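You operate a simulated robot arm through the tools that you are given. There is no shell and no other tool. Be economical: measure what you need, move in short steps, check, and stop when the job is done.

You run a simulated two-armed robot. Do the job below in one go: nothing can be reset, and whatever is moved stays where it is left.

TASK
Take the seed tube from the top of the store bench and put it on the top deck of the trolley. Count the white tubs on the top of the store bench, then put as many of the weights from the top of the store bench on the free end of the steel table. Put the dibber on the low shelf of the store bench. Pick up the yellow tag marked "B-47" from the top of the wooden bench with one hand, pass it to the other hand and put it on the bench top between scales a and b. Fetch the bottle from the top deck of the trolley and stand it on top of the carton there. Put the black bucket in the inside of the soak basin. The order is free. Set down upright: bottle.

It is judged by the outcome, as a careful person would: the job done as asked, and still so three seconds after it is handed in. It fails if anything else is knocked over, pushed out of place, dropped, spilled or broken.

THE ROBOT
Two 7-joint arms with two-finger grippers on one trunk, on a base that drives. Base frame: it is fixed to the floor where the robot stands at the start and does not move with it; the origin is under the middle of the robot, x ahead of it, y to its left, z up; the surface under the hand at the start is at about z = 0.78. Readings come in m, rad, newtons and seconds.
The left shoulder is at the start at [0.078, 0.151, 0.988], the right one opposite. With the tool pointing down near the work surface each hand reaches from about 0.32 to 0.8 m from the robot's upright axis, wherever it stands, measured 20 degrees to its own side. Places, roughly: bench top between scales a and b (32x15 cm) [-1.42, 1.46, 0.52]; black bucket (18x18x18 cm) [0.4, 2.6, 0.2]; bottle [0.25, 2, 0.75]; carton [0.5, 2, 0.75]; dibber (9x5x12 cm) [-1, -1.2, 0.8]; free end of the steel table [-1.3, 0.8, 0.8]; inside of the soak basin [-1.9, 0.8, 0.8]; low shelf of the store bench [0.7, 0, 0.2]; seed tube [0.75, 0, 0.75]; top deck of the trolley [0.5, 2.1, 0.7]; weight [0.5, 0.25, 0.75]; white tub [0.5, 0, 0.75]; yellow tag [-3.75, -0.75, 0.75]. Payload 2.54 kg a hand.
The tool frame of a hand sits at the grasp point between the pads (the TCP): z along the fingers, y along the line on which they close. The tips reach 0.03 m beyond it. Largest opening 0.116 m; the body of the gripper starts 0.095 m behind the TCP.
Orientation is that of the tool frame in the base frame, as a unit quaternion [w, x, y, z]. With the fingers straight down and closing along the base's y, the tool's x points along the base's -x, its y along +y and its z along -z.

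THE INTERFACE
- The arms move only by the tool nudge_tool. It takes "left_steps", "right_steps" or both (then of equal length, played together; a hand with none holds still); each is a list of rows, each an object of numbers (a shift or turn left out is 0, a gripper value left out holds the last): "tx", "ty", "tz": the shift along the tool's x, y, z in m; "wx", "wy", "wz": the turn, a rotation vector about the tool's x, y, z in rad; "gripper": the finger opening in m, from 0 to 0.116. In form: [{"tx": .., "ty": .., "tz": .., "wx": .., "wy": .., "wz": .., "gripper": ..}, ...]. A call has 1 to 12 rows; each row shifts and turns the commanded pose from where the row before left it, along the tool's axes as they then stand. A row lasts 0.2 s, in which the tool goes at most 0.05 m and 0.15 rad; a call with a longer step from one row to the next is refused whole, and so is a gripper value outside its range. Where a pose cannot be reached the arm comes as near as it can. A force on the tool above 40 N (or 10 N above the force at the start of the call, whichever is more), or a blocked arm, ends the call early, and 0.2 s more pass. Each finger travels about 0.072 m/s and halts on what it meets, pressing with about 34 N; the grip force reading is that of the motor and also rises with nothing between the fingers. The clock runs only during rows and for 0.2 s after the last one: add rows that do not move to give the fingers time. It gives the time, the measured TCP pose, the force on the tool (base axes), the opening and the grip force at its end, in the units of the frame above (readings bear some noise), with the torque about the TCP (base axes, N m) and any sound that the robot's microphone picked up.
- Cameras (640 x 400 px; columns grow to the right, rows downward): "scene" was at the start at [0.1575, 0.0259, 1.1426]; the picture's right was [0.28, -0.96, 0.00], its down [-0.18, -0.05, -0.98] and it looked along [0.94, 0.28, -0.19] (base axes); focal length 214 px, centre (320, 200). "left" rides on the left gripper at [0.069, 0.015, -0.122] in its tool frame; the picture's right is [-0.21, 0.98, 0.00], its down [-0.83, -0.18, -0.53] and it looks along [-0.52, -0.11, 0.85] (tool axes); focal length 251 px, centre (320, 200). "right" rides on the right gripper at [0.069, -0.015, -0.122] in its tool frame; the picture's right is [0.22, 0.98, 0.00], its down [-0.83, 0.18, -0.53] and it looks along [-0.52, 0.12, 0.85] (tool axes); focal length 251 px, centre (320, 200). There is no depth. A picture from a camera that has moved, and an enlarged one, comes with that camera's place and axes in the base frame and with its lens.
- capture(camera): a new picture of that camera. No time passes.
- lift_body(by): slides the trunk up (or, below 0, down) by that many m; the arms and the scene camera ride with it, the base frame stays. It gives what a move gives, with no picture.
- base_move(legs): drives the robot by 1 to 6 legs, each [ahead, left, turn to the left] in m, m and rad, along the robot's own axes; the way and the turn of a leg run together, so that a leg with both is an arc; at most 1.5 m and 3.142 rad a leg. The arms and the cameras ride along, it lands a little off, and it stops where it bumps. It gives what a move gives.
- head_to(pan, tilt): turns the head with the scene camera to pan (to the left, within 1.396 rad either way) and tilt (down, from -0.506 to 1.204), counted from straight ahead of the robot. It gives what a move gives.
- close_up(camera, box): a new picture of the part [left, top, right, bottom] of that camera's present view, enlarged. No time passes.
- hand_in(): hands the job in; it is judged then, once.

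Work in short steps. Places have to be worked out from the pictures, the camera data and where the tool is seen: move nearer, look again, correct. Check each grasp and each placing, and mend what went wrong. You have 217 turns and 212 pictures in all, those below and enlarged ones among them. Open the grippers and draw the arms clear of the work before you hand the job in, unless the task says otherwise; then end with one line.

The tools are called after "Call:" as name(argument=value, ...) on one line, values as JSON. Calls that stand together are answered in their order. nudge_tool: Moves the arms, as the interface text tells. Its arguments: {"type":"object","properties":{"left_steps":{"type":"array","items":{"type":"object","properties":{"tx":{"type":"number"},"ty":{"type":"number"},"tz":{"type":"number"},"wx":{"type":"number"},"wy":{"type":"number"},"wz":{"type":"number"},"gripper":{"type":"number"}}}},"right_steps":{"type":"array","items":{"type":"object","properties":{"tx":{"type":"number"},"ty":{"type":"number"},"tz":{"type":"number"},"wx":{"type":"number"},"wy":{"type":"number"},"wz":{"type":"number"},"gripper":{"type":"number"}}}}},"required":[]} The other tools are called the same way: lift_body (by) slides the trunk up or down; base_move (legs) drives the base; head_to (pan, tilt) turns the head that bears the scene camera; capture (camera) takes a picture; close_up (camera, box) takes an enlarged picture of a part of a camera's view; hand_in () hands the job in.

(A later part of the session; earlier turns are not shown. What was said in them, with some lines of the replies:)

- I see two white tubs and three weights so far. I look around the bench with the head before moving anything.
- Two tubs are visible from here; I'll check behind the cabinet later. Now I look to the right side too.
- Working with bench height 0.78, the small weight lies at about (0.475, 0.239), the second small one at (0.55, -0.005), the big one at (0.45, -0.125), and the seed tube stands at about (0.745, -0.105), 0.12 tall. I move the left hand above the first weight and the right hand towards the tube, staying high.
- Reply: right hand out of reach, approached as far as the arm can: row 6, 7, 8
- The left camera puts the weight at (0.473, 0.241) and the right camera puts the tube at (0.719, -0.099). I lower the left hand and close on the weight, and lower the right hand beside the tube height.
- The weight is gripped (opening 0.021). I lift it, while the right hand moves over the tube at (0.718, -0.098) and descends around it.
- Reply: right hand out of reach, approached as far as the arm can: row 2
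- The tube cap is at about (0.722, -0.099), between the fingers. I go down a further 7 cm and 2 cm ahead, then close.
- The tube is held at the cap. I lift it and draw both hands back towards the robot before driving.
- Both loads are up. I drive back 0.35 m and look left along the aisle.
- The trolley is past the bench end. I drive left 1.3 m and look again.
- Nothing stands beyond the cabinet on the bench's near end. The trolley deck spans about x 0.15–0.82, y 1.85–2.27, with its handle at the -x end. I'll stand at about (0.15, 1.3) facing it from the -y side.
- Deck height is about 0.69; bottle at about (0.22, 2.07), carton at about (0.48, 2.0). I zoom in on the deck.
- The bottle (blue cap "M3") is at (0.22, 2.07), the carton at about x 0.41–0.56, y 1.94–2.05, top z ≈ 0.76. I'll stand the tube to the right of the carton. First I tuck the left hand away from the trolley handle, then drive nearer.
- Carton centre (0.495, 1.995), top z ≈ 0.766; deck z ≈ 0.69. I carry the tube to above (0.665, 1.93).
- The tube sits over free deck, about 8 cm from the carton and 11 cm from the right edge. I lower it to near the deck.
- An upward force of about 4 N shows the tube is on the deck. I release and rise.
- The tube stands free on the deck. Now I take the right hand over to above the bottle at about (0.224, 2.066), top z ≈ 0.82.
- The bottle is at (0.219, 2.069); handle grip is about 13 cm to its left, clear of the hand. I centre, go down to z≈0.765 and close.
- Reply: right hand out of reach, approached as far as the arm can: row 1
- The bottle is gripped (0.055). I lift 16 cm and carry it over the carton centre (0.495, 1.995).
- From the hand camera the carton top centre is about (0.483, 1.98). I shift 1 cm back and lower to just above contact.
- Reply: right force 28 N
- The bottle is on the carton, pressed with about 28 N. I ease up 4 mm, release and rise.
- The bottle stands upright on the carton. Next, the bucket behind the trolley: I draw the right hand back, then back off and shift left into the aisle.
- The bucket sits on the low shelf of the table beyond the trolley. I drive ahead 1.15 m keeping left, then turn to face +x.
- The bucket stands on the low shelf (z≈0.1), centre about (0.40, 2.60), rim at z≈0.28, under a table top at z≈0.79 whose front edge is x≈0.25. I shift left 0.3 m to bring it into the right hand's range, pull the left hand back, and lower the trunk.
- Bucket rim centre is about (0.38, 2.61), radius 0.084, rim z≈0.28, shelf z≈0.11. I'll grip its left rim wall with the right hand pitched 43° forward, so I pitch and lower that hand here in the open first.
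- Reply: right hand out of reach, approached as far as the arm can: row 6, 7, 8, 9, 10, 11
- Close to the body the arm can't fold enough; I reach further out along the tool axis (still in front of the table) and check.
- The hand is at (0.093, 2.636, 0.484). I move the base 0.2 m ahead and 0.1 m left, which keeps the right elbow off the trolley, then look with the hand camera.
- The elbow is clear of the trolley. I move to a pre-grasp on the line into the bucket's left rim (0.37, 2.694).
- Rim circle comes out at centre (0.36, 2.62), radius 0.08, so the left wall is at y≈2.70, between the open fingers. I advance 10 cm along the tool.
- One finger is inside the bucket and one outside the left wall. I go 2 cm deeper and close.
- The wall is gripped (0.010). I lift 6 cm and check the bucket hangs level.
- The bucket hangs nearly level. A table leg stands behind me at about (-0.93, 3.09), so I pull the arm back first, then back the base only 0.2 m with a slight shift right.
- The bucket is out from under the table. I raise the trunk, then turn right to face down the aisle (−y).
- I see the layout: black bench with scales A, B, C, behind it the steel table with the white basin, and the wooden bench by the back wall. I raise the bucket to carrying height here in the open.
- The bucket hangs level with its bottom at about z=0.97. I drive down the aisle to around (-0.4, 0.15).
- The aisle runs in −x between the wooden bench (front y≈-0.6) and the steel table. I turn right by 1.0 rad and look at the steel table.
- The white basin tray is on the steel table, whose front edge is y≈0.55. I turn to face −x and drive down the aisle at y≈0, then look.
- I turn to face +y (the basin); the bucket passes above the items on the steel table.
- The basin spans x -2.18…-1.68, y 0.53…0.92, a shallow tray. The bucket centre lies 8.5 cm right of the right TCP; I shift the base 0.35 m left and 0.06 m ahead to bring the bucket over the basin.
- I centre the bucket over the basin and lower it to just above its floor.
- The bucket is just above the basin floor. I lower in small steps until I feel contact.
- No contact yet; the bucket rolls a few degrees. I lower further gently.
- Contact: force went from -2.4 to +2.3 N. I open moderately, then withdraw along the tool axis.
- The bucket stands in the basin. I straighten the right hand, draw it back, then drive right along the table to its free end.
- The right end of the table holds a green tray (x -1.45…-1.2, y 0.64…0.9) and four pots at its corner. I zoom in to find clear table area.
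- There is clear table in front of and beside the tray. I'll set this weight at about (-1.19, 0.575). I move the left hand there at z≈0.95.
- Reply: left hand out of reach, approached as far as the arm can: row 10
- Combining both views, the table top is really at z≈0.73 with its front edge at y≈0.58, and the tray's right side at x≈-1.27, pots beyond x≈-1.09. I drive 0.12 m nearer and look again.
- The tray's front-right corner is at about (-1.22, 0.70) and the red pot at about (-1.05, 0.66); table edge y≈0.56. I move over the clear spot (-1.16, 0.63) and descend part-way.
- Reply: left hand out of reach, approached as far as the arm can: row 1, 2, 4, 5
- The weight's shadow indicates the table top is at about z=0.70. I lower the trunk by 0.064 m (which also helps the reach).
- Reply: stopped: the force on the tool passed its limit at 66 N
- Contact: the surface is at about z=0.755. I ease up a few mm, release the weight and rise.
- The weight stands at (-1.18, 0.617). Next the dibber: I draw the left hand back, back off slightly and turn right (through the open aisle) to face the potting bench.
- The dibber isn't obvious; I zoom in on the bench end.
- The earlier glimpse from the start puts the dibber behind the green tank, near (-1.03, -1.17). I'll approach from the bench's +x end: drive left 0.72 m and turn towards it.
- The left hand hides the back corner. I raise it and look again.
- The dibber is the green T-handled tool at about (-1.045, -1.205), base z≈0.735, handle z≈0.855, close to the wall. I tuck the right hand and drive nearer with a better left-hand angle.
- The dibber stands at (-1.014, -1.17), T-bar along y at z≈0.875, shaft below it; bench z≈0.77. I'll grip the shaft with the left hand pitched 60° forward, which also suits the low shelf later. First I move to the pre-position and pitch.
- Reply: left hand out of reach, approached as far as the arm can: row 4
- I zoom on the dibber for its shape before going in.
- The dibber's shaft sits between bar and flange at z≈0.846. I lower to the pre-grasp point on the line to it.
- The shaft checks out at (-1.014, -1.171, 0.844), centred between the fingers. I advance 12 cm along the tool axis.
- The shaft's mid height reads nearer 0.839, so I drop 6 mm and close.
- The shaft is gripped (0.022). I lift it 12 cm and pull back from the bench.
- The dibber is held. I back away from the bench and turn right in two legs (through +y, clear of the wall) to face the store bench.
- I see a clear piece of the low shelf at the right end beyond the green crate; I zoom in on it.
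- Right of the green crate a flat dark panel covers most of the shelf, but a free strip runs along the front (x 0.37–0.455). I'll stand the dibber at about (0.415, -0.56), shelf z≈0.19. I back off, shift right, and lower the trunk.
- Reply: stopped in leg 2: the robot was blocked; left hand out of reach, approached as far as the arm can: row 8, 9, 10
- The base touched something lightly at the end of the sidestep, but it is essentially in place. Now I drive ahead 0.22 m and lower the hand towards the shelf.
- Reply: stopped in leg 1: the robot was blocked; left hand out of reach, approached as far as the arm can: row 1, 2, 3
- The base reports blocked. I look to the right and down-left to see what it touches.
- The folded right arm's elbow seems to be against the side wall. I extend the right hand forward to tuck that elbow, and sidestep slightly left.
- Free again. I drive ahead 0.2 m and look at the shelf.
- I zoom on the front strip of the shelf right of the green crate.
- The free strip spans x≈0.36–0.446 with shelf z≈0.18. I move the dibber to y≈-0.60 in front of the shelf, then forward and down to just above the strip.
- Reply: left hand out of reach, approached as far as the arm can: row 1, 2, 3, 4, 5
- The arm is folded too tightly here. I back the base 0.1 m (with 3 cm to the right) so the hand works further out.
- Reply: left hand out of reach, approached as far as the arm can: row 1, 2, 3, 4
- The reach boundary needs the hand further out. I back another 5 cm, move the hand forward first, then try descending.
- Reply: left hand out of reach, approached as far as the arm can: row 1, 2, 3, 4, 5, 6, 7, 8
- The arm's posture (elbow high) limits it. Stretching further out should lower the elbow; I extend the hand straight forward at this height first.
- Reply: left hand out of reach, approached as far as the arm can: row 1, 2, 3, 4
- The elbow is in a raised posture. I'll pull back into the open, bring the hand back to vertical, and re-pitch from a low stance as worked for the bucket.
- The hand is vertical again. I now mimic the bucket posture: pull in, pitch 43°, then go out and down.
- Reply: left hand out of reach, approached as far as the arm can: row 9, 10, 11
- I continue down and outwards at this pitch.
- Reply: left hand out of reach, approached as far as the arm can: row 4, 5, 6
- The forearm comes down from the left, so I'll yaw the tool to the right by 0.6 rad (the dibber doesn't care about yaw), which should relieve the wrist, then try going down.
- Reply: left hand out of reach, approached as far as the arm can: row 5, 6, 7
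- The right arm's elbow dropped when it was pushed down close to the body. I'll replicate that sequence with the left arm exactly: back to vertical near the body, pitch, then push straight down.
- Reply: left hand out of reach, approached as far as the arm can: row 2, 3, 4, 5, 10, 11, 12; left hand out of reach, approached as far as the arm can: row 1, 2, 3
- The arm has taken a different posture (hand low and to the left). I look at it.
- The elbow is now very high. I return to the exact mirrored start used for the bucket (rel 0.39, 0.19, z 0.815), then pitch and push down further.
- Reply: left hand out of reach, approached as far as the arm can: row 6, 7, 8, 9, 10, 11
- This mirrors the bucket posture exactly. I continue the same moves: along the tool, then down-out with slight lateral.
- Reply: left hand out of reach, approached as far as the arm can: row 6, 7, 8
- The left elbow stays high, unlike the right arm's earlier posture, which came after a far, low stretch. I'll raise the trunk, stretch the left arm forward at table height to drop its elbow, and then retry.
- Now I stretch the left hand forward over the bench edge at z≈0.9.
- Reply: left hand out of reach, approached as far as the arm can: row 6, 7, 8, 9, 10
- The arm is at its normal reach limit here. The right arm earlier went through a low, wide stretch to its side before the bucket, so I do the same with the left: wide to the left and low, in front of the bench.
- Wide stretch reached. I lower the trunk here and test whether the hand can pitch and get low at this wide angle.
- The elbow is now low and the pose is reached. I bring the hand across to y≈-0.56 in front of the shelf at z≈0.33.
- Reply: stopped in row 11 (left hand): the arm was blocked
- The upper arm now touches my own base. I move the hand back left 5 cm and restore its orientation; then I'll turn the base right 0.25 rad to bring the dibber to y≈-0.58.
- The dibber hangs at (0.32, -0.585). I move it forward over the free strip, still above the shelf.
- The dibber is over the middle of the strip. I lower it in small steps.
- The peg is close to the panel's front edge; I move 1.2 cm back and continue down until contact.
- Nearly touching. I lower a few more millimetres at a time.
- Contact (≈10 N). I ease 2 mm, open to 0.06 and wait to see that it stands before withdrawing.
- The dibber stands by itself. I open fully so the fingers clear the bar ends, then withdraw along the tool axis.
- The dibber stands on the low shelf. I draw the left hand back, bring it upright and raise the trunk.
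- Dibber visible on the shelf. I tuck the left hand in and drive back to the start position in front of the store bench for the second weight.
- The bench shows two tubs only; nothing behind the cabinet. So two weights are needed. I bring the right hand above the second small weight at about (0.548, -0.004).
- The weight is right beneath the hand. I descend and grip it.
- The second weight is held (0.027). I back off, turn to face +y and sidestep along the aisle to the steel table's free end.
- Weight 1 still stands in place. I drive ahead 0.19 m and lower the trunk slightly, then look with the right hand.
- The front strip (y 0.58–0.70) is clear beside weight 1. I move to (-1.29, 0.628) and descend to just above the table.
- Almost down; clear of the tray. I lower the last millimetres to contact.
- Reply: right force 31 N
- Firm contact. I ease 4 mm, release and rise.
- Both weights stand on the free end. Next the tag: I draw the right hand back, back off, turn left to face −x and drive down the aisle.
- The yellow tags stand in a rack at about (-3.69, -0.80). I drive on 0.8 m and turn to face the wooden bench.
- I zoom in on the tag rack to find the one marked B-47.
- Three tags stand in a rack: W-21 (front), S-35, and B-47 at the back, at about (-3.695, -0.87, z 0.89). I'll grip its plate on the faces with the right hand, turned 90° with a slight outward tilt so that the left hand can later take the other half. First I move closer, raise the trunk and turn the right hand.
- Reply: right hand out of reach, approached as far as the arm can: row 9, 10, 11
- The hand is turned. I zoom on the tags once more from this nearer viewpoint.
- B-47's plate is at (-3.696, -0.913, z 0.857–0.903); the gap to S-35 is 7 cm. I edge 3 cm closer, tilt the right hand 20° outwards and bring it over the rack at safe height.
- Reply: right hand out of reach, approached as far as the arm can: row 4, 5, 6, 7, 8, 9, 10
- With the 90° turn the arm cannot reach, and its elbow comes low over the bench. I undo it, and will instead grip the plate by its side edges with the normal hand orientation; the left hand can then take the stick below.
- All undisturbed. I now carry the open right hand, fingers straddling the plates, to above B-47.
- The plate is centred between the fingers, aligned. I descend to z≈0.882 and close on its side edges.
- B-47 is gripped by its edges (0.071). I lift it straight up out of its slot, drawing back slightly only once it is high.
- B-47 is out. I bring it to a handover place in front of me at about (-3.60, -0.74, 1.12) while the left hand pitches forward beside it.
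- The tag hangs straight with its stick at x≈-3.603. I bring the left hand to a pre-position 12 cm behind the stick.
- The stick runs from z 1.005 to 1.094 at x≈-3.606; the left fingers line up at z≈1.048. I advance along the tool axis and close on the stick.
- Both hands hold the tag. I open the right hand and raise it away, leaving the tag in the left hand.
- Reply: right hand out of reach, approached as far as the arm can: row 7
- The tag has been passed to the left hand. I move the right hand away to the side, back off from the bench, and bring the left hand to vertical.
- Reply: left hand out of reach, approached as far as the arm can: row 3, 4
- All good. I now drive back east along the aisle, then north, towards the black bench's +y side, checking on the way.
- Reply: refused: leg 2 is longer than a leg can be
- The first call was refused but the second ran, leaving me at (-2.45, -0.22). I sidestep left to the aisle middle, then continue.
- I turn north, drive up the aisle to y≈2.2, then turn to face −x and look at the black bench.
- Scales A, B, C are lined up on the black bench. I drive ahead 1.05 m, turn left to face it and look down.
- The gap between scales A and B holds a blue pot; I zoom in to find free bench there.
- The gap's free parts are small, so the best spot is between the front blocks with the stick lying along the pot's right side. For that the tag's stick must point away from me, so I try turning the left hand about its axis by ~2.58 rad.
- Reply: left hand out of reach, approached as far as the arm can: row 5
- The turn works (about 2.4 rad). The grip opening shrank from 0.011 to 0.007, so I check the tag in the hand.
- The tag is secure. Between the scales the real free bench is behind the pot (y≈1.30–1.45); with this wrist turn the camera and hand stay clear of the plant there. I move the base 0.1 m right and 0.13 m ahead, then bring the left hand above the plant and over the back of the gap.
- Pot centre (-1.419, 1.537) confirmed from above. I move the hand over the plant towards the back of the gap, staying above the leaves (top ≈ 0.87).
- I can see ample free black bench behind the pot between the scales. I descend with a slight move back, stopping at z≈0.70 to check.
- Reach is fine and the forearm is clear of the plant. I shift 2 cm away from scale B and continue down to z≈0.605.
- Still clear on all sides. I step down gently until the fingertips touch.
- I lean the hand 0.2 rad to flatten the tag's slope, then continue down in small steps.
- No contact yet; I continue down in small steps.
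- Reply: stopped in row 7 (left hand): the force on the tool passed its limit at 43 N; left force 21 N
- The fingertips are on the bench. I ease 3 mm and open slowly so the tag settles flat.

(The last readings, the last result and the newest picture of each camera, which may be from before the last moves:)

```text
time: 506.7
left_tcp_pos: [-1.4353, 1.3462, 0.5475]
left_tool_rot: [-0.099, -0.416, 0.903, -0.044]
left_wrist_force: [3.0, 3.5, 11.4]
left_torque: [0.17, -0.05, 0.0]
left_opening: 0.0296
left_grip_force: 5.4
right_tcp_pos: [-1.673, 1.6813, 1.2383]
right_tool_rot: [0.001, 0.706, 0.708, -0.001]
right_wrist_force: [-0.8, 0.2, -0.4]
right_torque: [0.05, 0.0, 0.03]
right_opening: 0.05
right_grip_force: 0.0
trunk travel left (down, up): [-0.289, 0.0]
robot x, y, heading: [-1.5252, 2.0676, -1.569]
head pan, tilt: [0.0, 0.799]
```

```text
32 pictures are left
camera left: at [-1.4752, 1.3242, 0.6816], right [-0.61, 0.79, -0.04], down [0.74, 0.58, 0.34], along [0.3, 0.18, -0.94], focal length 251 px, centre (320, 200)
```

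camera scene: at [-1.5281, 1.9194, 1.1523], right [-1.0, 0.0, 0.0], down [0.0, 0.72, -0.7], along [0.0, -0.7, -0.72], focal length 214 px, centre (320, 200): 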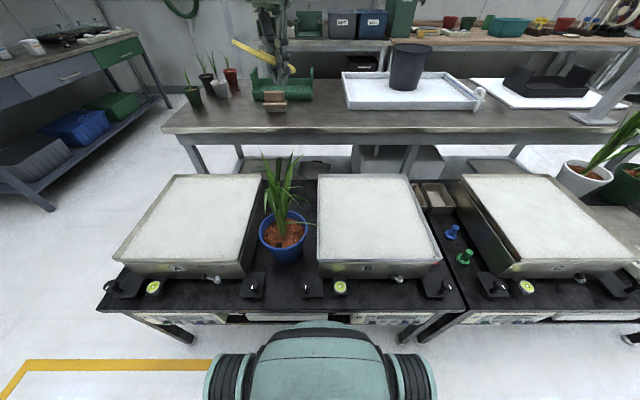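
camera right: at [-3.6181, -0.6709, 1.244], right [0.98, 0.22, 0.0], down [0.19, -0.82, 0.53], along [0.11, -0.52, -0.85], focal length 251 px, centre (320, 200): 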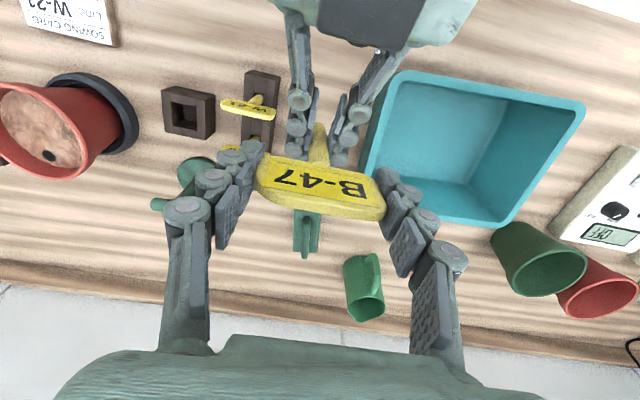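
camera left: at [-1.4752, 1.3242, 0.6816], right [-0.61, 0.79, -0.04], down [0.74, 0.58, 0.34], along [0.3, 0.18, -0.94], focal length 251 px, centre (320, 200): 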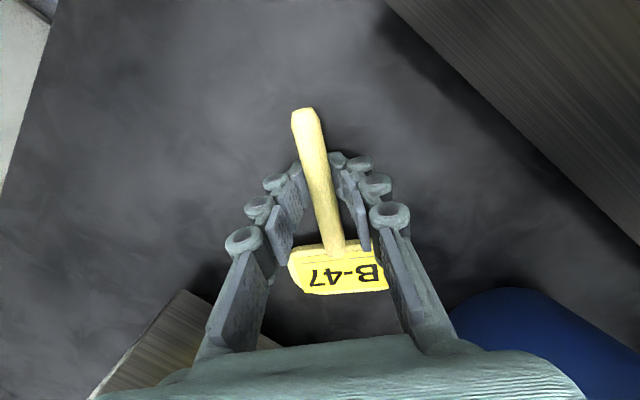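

The tag lies flat on the bench. I lift the hand away along its axis, straighten it, and rise above the plant.

Call:
nudge_tool(left_steps=[{"tz": -0.02}, {"tz": -0.03}, {"wy": -0.1}, {"wy": -0.1}, {"tz": -0.04}, {"tz": -0.045}, {"tz": -0.045}, {"tz": -0.045}, {"tz": -0.045}, {"tz": -0.045}, {"tz": -0.045}, {"tz": -0.045}])

Call:
capture(camera="left")

Call:
close_up(camera="scene", box=[180, 120, 400, 280])

```text
time: 509.3
left_tcp_pos: [-1.423, 1.3586, 0.9495]
left_tool_rot: [-0.009, -0.418, 0.908, -0.003]
left_wrist_force: [-0.6, -0.1, -0.5]
left_torque: [-0.03, -0.02, 0.0]
left_opening: 0.03
left_grip_force: 0.0
right_tcp_pos: [-1.6738, 1.681, 1.239]
right_tool_rot: [0.001, 0.706, 0.708, 0.0]
right_wrist_force: [-0.5, 0.0, -0.6]
right_torque: [-0.02, -0.01, -0.02]
right_opening: 0.0499
right_grip_force: 0.1
trunk travel left (down, up): [-0.289, 0.0]
robot x, y, heading: [-1.5278, 2.0668, -1.569]
head pan, tilt: [0.0, 0.799]
```

```text
31 pictures are left
camera left: at [-1.4804, 1.3175, 1.0738], right [-0.6, 0.8, 0.0], down [0.68, 0.52, 0.52], along [0.42, 0.31, -0.85], focal length 251 px, centre (320, 200)
```

left: 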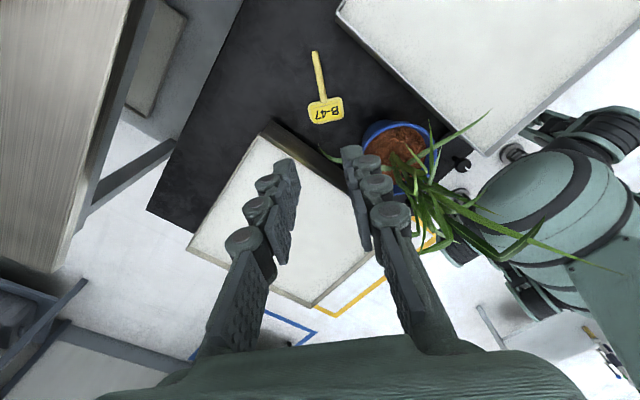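

```text
2.50 times, centred on (290, 200) of scene
camera zoom: at [-1.5282, 1.9197, 1.1522], right [-1.0, 0.0, 0.0], down [0.0, 0.72, -0.7], along [0.0, -0.7, -0.72], focal length 536 px, centre (395, 200)
```

zoom: 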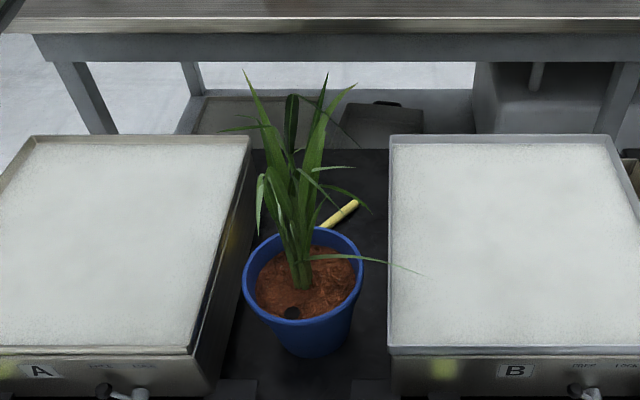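

The B-47 tag lies flat between scales A and B at about (-1.42, 1.36). I raise and draw the left hand back, then back the base off a little.

Call:
nudge_tool(left_steps=[{"tz": -0.04}, {"tz": -0.04}, {"tz": -0.04, "tx": -0.01}, {"tx": -0.04, "ty": 0.01}, {"tx": -0.04, "ty": 0.01}, {"tx": -0.04, "ty": 0.01}, {"tx": -0.04, "ty": 0.01}, {"tx": -0.04}])

Call:
base_move(legs=[[-0.25, 0, 0]])

Call:
head_to(pan=0.0, tilt=0.55)

Call:
capture(camera="scene")

Call:
head_to(pan=1.39, tilt=0.25)

Call:
capture(camera="scene")

```text
time: 511.1
left_tcp_pos: [-1.317, 1.5434, 1.0675]
left_tool_rot: [-0.01, -0.417, 0.909, -0.002]
left_wrist_force: [-0.1, 0.0, 0.0]
left_torque: [-0.01, 0.01, 0.0]
left_opening: 0.0297
left_grip_force: 0.0
left hand out of reach, approached as far as the arm can: row 4
right_tcp_pos: [-1.6714, 1.6819, 1.2396]
right_tool_rot: [0.0, 0.707, 0.707, -0.002]
right_wrist_force: [0.0, -0.5, 0.1]
right_torque: [-0.03, 0.01, -0.01]
right_opening: 0.0502
right_grip_force: 0.0
trunk travel left (down, up): [-0.289, 0.0]
robot x, y, heading: [-1.5281, 2.0687, -1.569]
head pan, tilt: [0.0, 0.799]
```

```text
time: 512.9
left_tcp_pos: [-1.3176, 1.7935, 1.0671]
left_tool_rot: [-0.009, -0.419, 0.908, -0.004]
left_wrist_force: [-0.3, 0.3, 0.6]
left_torque: [-0.02, -0.02, 0.0]
left_opening: 0.0301
left_grip_force: 0.2
right_tcp_pos: [-1.6725, 1.9306, 1.237]
right_tool_rot: [0.001, 0.706, 0.709, 0.0]
right_wrist_force: [0.2, 0.1, 0.0]
right_torque: [-0.04, 0.02, 0.02]
right_opening: 0.05
right_grip_force: 0.1
trunk travel left (down, up): [-0.289, 0.0]
robot x, y, heading: [-1.5316, 2.321, -1.569]
head pan, tilt: [0.0, 0.799]
```

```text
time: 513.7
left_tcp_pos: [-1.3163, 1.7949, 1.0668]
left_tool_rot: [-0.008, -0.42, 0.908, -0.004]
left_wrist_force: [-0.5, -0.1, -0.1]
left_torque: [0.01, -0.02, 0.02]
left_opening: 0.03
left_grip_force: 0.1
right_tcp_pos: [-1.6723, 1.9298, 1.2385]
right_tool_rot: [0.001, 0.705, 0.709, 0.0]
right_wrist_force: [0.3, 0.3, 1.0]
right_torque: [-0.03, -0.03, 0.01]
right_opening: 0.0502
right_grip_force: 0.0
trunk travel left (down, up): [-0.289, 0.0]
robot x, y, heading: [-1.5291, 2.3194, -1.568]
head pan, tilt: [0.0, 0.55]
```

```text
29 pictures are left
camera scene: at [-1.5279, 2.1597, 1.1735], right [-1.0, 0.0, 0.0], down [0.0, 0.52, -0.85], along [0.0, -0.85, -0.52], focal length 214 px, centre (320, 200)
```

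scene: 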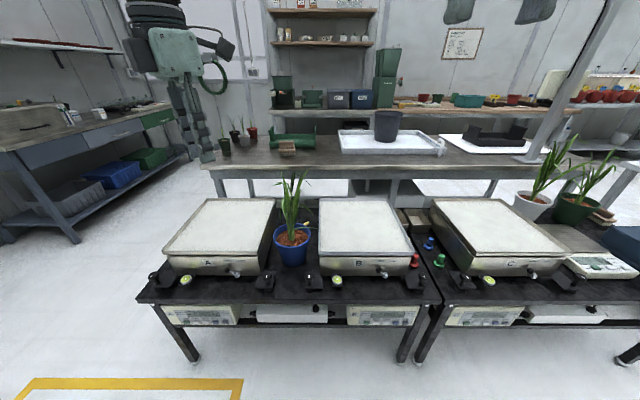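

```text
time: 515.2
left_tcp_pos: [-1.3169, 1.7937, 1.0664]
left_tool_rot: [-0.008, -0.419, 0.908, -0.003]
left_wrist_force: [-0.6, 0.9, -0.3]
left_torque: [0.01, 0.02, -0.01]
left_opening: 0.0303
left_grip_force: 0.1
right_tcp_pos: [-1.6714, 1.9294, 1.238]
right_tool_rot: [0.0, 0.705, 0.709, 0.0]
right_wrist_force: [-0.4, 0.2, -0.2]
right_torque: [-0.02, 0.03, 0.0]
right_opening: 0.0502
right_grip_force: 0.0
trunk travel left (down, up): [-0.289, 0.0]
robot x, y, heading: [-1.5287, 2.3206, -1.567]
head pan, tilt: [1.389, 0.25]
```

```text
28 pictures are left
camera scene: at [-1.4363, 2.2329, 1.2013], right [-0.18, -0.98, 0.0], down [-0.24, 0.04, -0.97], along [0.95, -0.17, -0.25], focal length 214 px, centre (320, 200)
```

scene: 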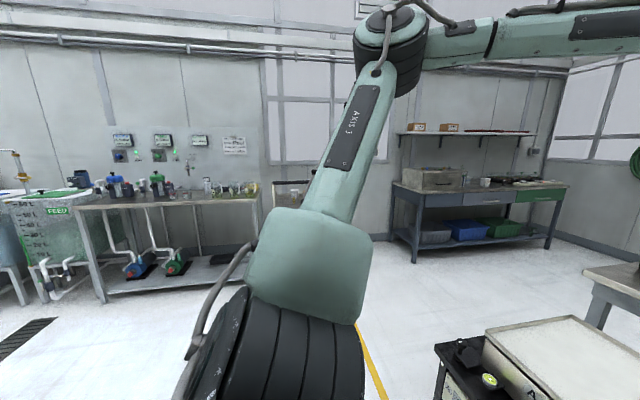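

I do a last check on the weights, dibber and trolley with close-ups.

Call:
head_to(pan=0.35, tilt=0.4)

Call:
close_up(camera="scene", box=[60, 90, 480, 300])

Call:
nudge_tool(left_steps=[{"wz": 0.15, "tx": 0.01}, {"wz": 0.15}, {"wz": 0.15}, {"wz": 0.15}, {"wz": 0.15}, {"wz": 0.15}, {"wz": 0.15}, {"wz": 0.15}, {"wz": 0.15}, {"wz": 0.15}, {"wz": 0.15}, {"wz": 0.15, "gripper": 0.08}])

Call:
base_move(legs=[[0, 0, 1.2]])

Call:
head_to(pan=0.15, tilt=0.25)

Call:
capture(camera="scene")

```text
time: 516.5
left_tcp_pos: [-1.3156, 1.7948, 1.0662]
left_tool_rot: [-0.009, -0.419, 0.908, -0.003]
left_wrist_force: [0.3, 0.1, 0.1]
left_torque: [-0.04, -0.03, 0.0]
left_opening: 0.0299
left_grip_force: 0.1
right_tcp_pos: [-1.6718, 1.9291, 1.2374]
right_tool_rot: [0.0, 0.705, 0.709, 0.0]
right_wrist_force: [0.3, 0.4, -0.5]
right_torque: [0.03, 0.0, -0.04]
right_opening: 0.0502
right_grip_force: 0.0
trunk travel left (down, up): [-0.289, 0.0]
robot x, y, heading: [-1.5268, 2.3179, -1.566]
head pan, tilt: [0.351, 0.4]
```

```text
1.52 times, centred on (270, 195) of scene
camera zoom: at [-1.496, 2.1627, 1.1873], right [-0.94, -0.35, 0.0], down [-0.14, 0.36, -0.92], along [0.32, -0.86, -0.39], focal length 327 px, centre (396, 208)
```

zoom: 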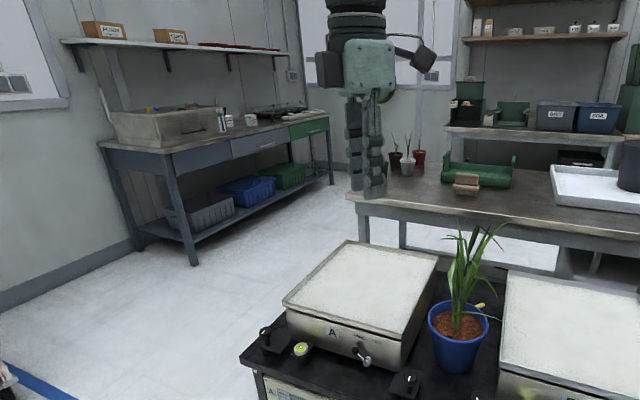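

```text
time: 519.1
left_tcp_pos: [-1.324, 1.7862, 1.0663]
left_tool_rot: [-0.003, 0.451, 0.892, -0.008]
left_wrist_force: [-0.7, 0.0, -0.1]
left_torque: [-0.05, -0.01, 0.0]
left_opening: 0.0794
left_grip_force: 0.1
right_tcp_pos: [-1.6722, 1.9289, 1.2389]
right_tool_rot: [0.001, 0.705, 0.709, -0.001]
right_wrist_force: [-0.2, 0.6, -0.4]
right_torque: [0.02, 0.02, 0.03]
right_opening: 0.0497
right_grip_force: 0.0
trunk travel left (down, up): [-0.289, 0.0]
robot x, y, heading: [-1.5284, 2.3174, -1.567]
head pan, tilt: [0.351, 0.4]
```

```text
time: 522.6
left_tcp_pos: [-0.9593, 2.3151, 1.0665]
left_tool_rot: [0.002, -0.133, 0.991, -0.009]
left_wrist_force: [-0.1, -0.1, -0.7]
left_torque: [0.01, -0.01, 0.0]
left_opening: 0.0801
left_grip_force: 0.1
right_tcp_pos: [-1.2185, 2.0447, 1.239]
right_tool_rot: [0.001, 0.183, 0.983, -0.001]
right_wrist_force: [1.1, 0.3, 0.2]
right_torque: [-0.02, 0.04, -0.01]
right_opening: 0.05
right_grip_force: 0.0
trunk travel left (down, up): [-0.289, 0.0]
robot x, y, heading: [-1.53, 2.3198, -0.37]
head pan, tilt: [0.351, 0.4]
```

```text
time: 523.3
left_tcp_pos: [-0.9593, 2.316, 1.0663]
left_tool_rot: [0.002, -0.132, 0.991, -0.009]
left_wrist_force: [-0.8, 0.1, -0.2]
left_torque: [0.0, 0.0, 0.04]
left_opening: 0.0803
left_grip_force: 0.0
right_tcp_pos: [-1.2187, 2.0439, 1.2376]
right_tool_rot: [0.001, 0.182, 0.983, 0.0]
right_wrist_force: [0.7, -0.6, -1.0]
right_torque: [0.0, 0.01, 0.01]
right_opening: 0.0498
right_grip_force: 0.0
trunk travel left (down, up): [-0.289, 0.0]
robot x, y, heading: [-1.5281, 2.3206, -0.369]
head pan, tilt: [0.15, 0.25]
```

```text
26 pictures are left
camera scene: at [-1.3739, 2.2729, 1.2013], right [-0.22, -0.98, 0.0], down [-0.24, 0.05, -0.97], along [0.95, -0.21, -0.25], focal length 214 px, centre (320, 200)
```

scene: 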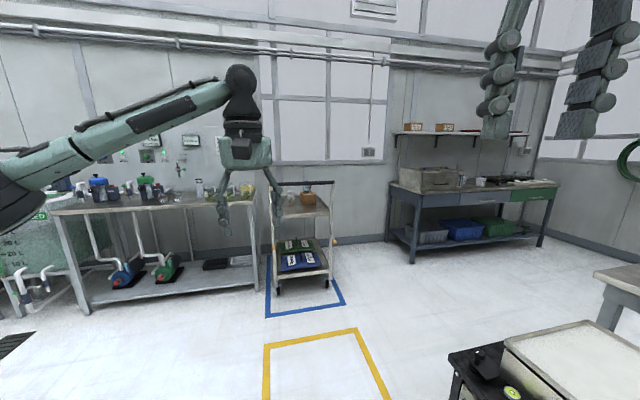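

Call:
close_up(camera="scene", box=[260, 160, 360, 230])

Call:
close_up(camera="scene", box=[380, 150, 580, 270])

```text
5.71 times, centred on (310, 195) of scene
camera zoom: at [-1.3739, 2.2729, 1.2013], right [-0.22, -0.98, 0.0], down [-0.24, 0.05, -0.97], along [0.95, -0.21, -0.25], focal length 1226 px, centre (377, 229)
```

zoom: 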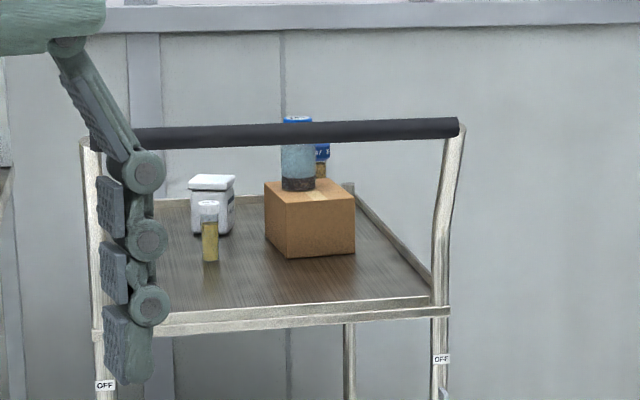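

```text
3.20 times, centred on (480, 210) of scene
camera zoom: at [-1.3739, 2.2729, 1.2013], right [-0.22, -0.98, 0.0], down [-0.24, 0.05, -0.97], along [0.95, -0.21, -0.25], focal length 686 px, centre (-192, 168)
```

zoom: 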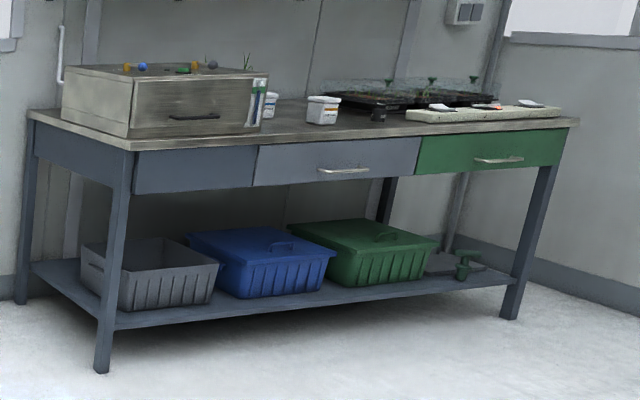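

The pictures show the bottle upright on the carton, the seed tube on the trolley deck, and the dibber standing on the low shelf. The weights, bucket and tag were checked when I set them down, and both grippers are open and clear, so I hand the job in.

Call:
hand_in()

```text
The job is handed in.
```

I did all six parts and handed the job in: the seed tube and bottle are on the trolley, two weights (I counted two white tubs) are on the steel table, the dibber is on the low shelf, the B-47 tag was passed from right hand to left and laid between scales A and B, and the bucket is in the soak basin.
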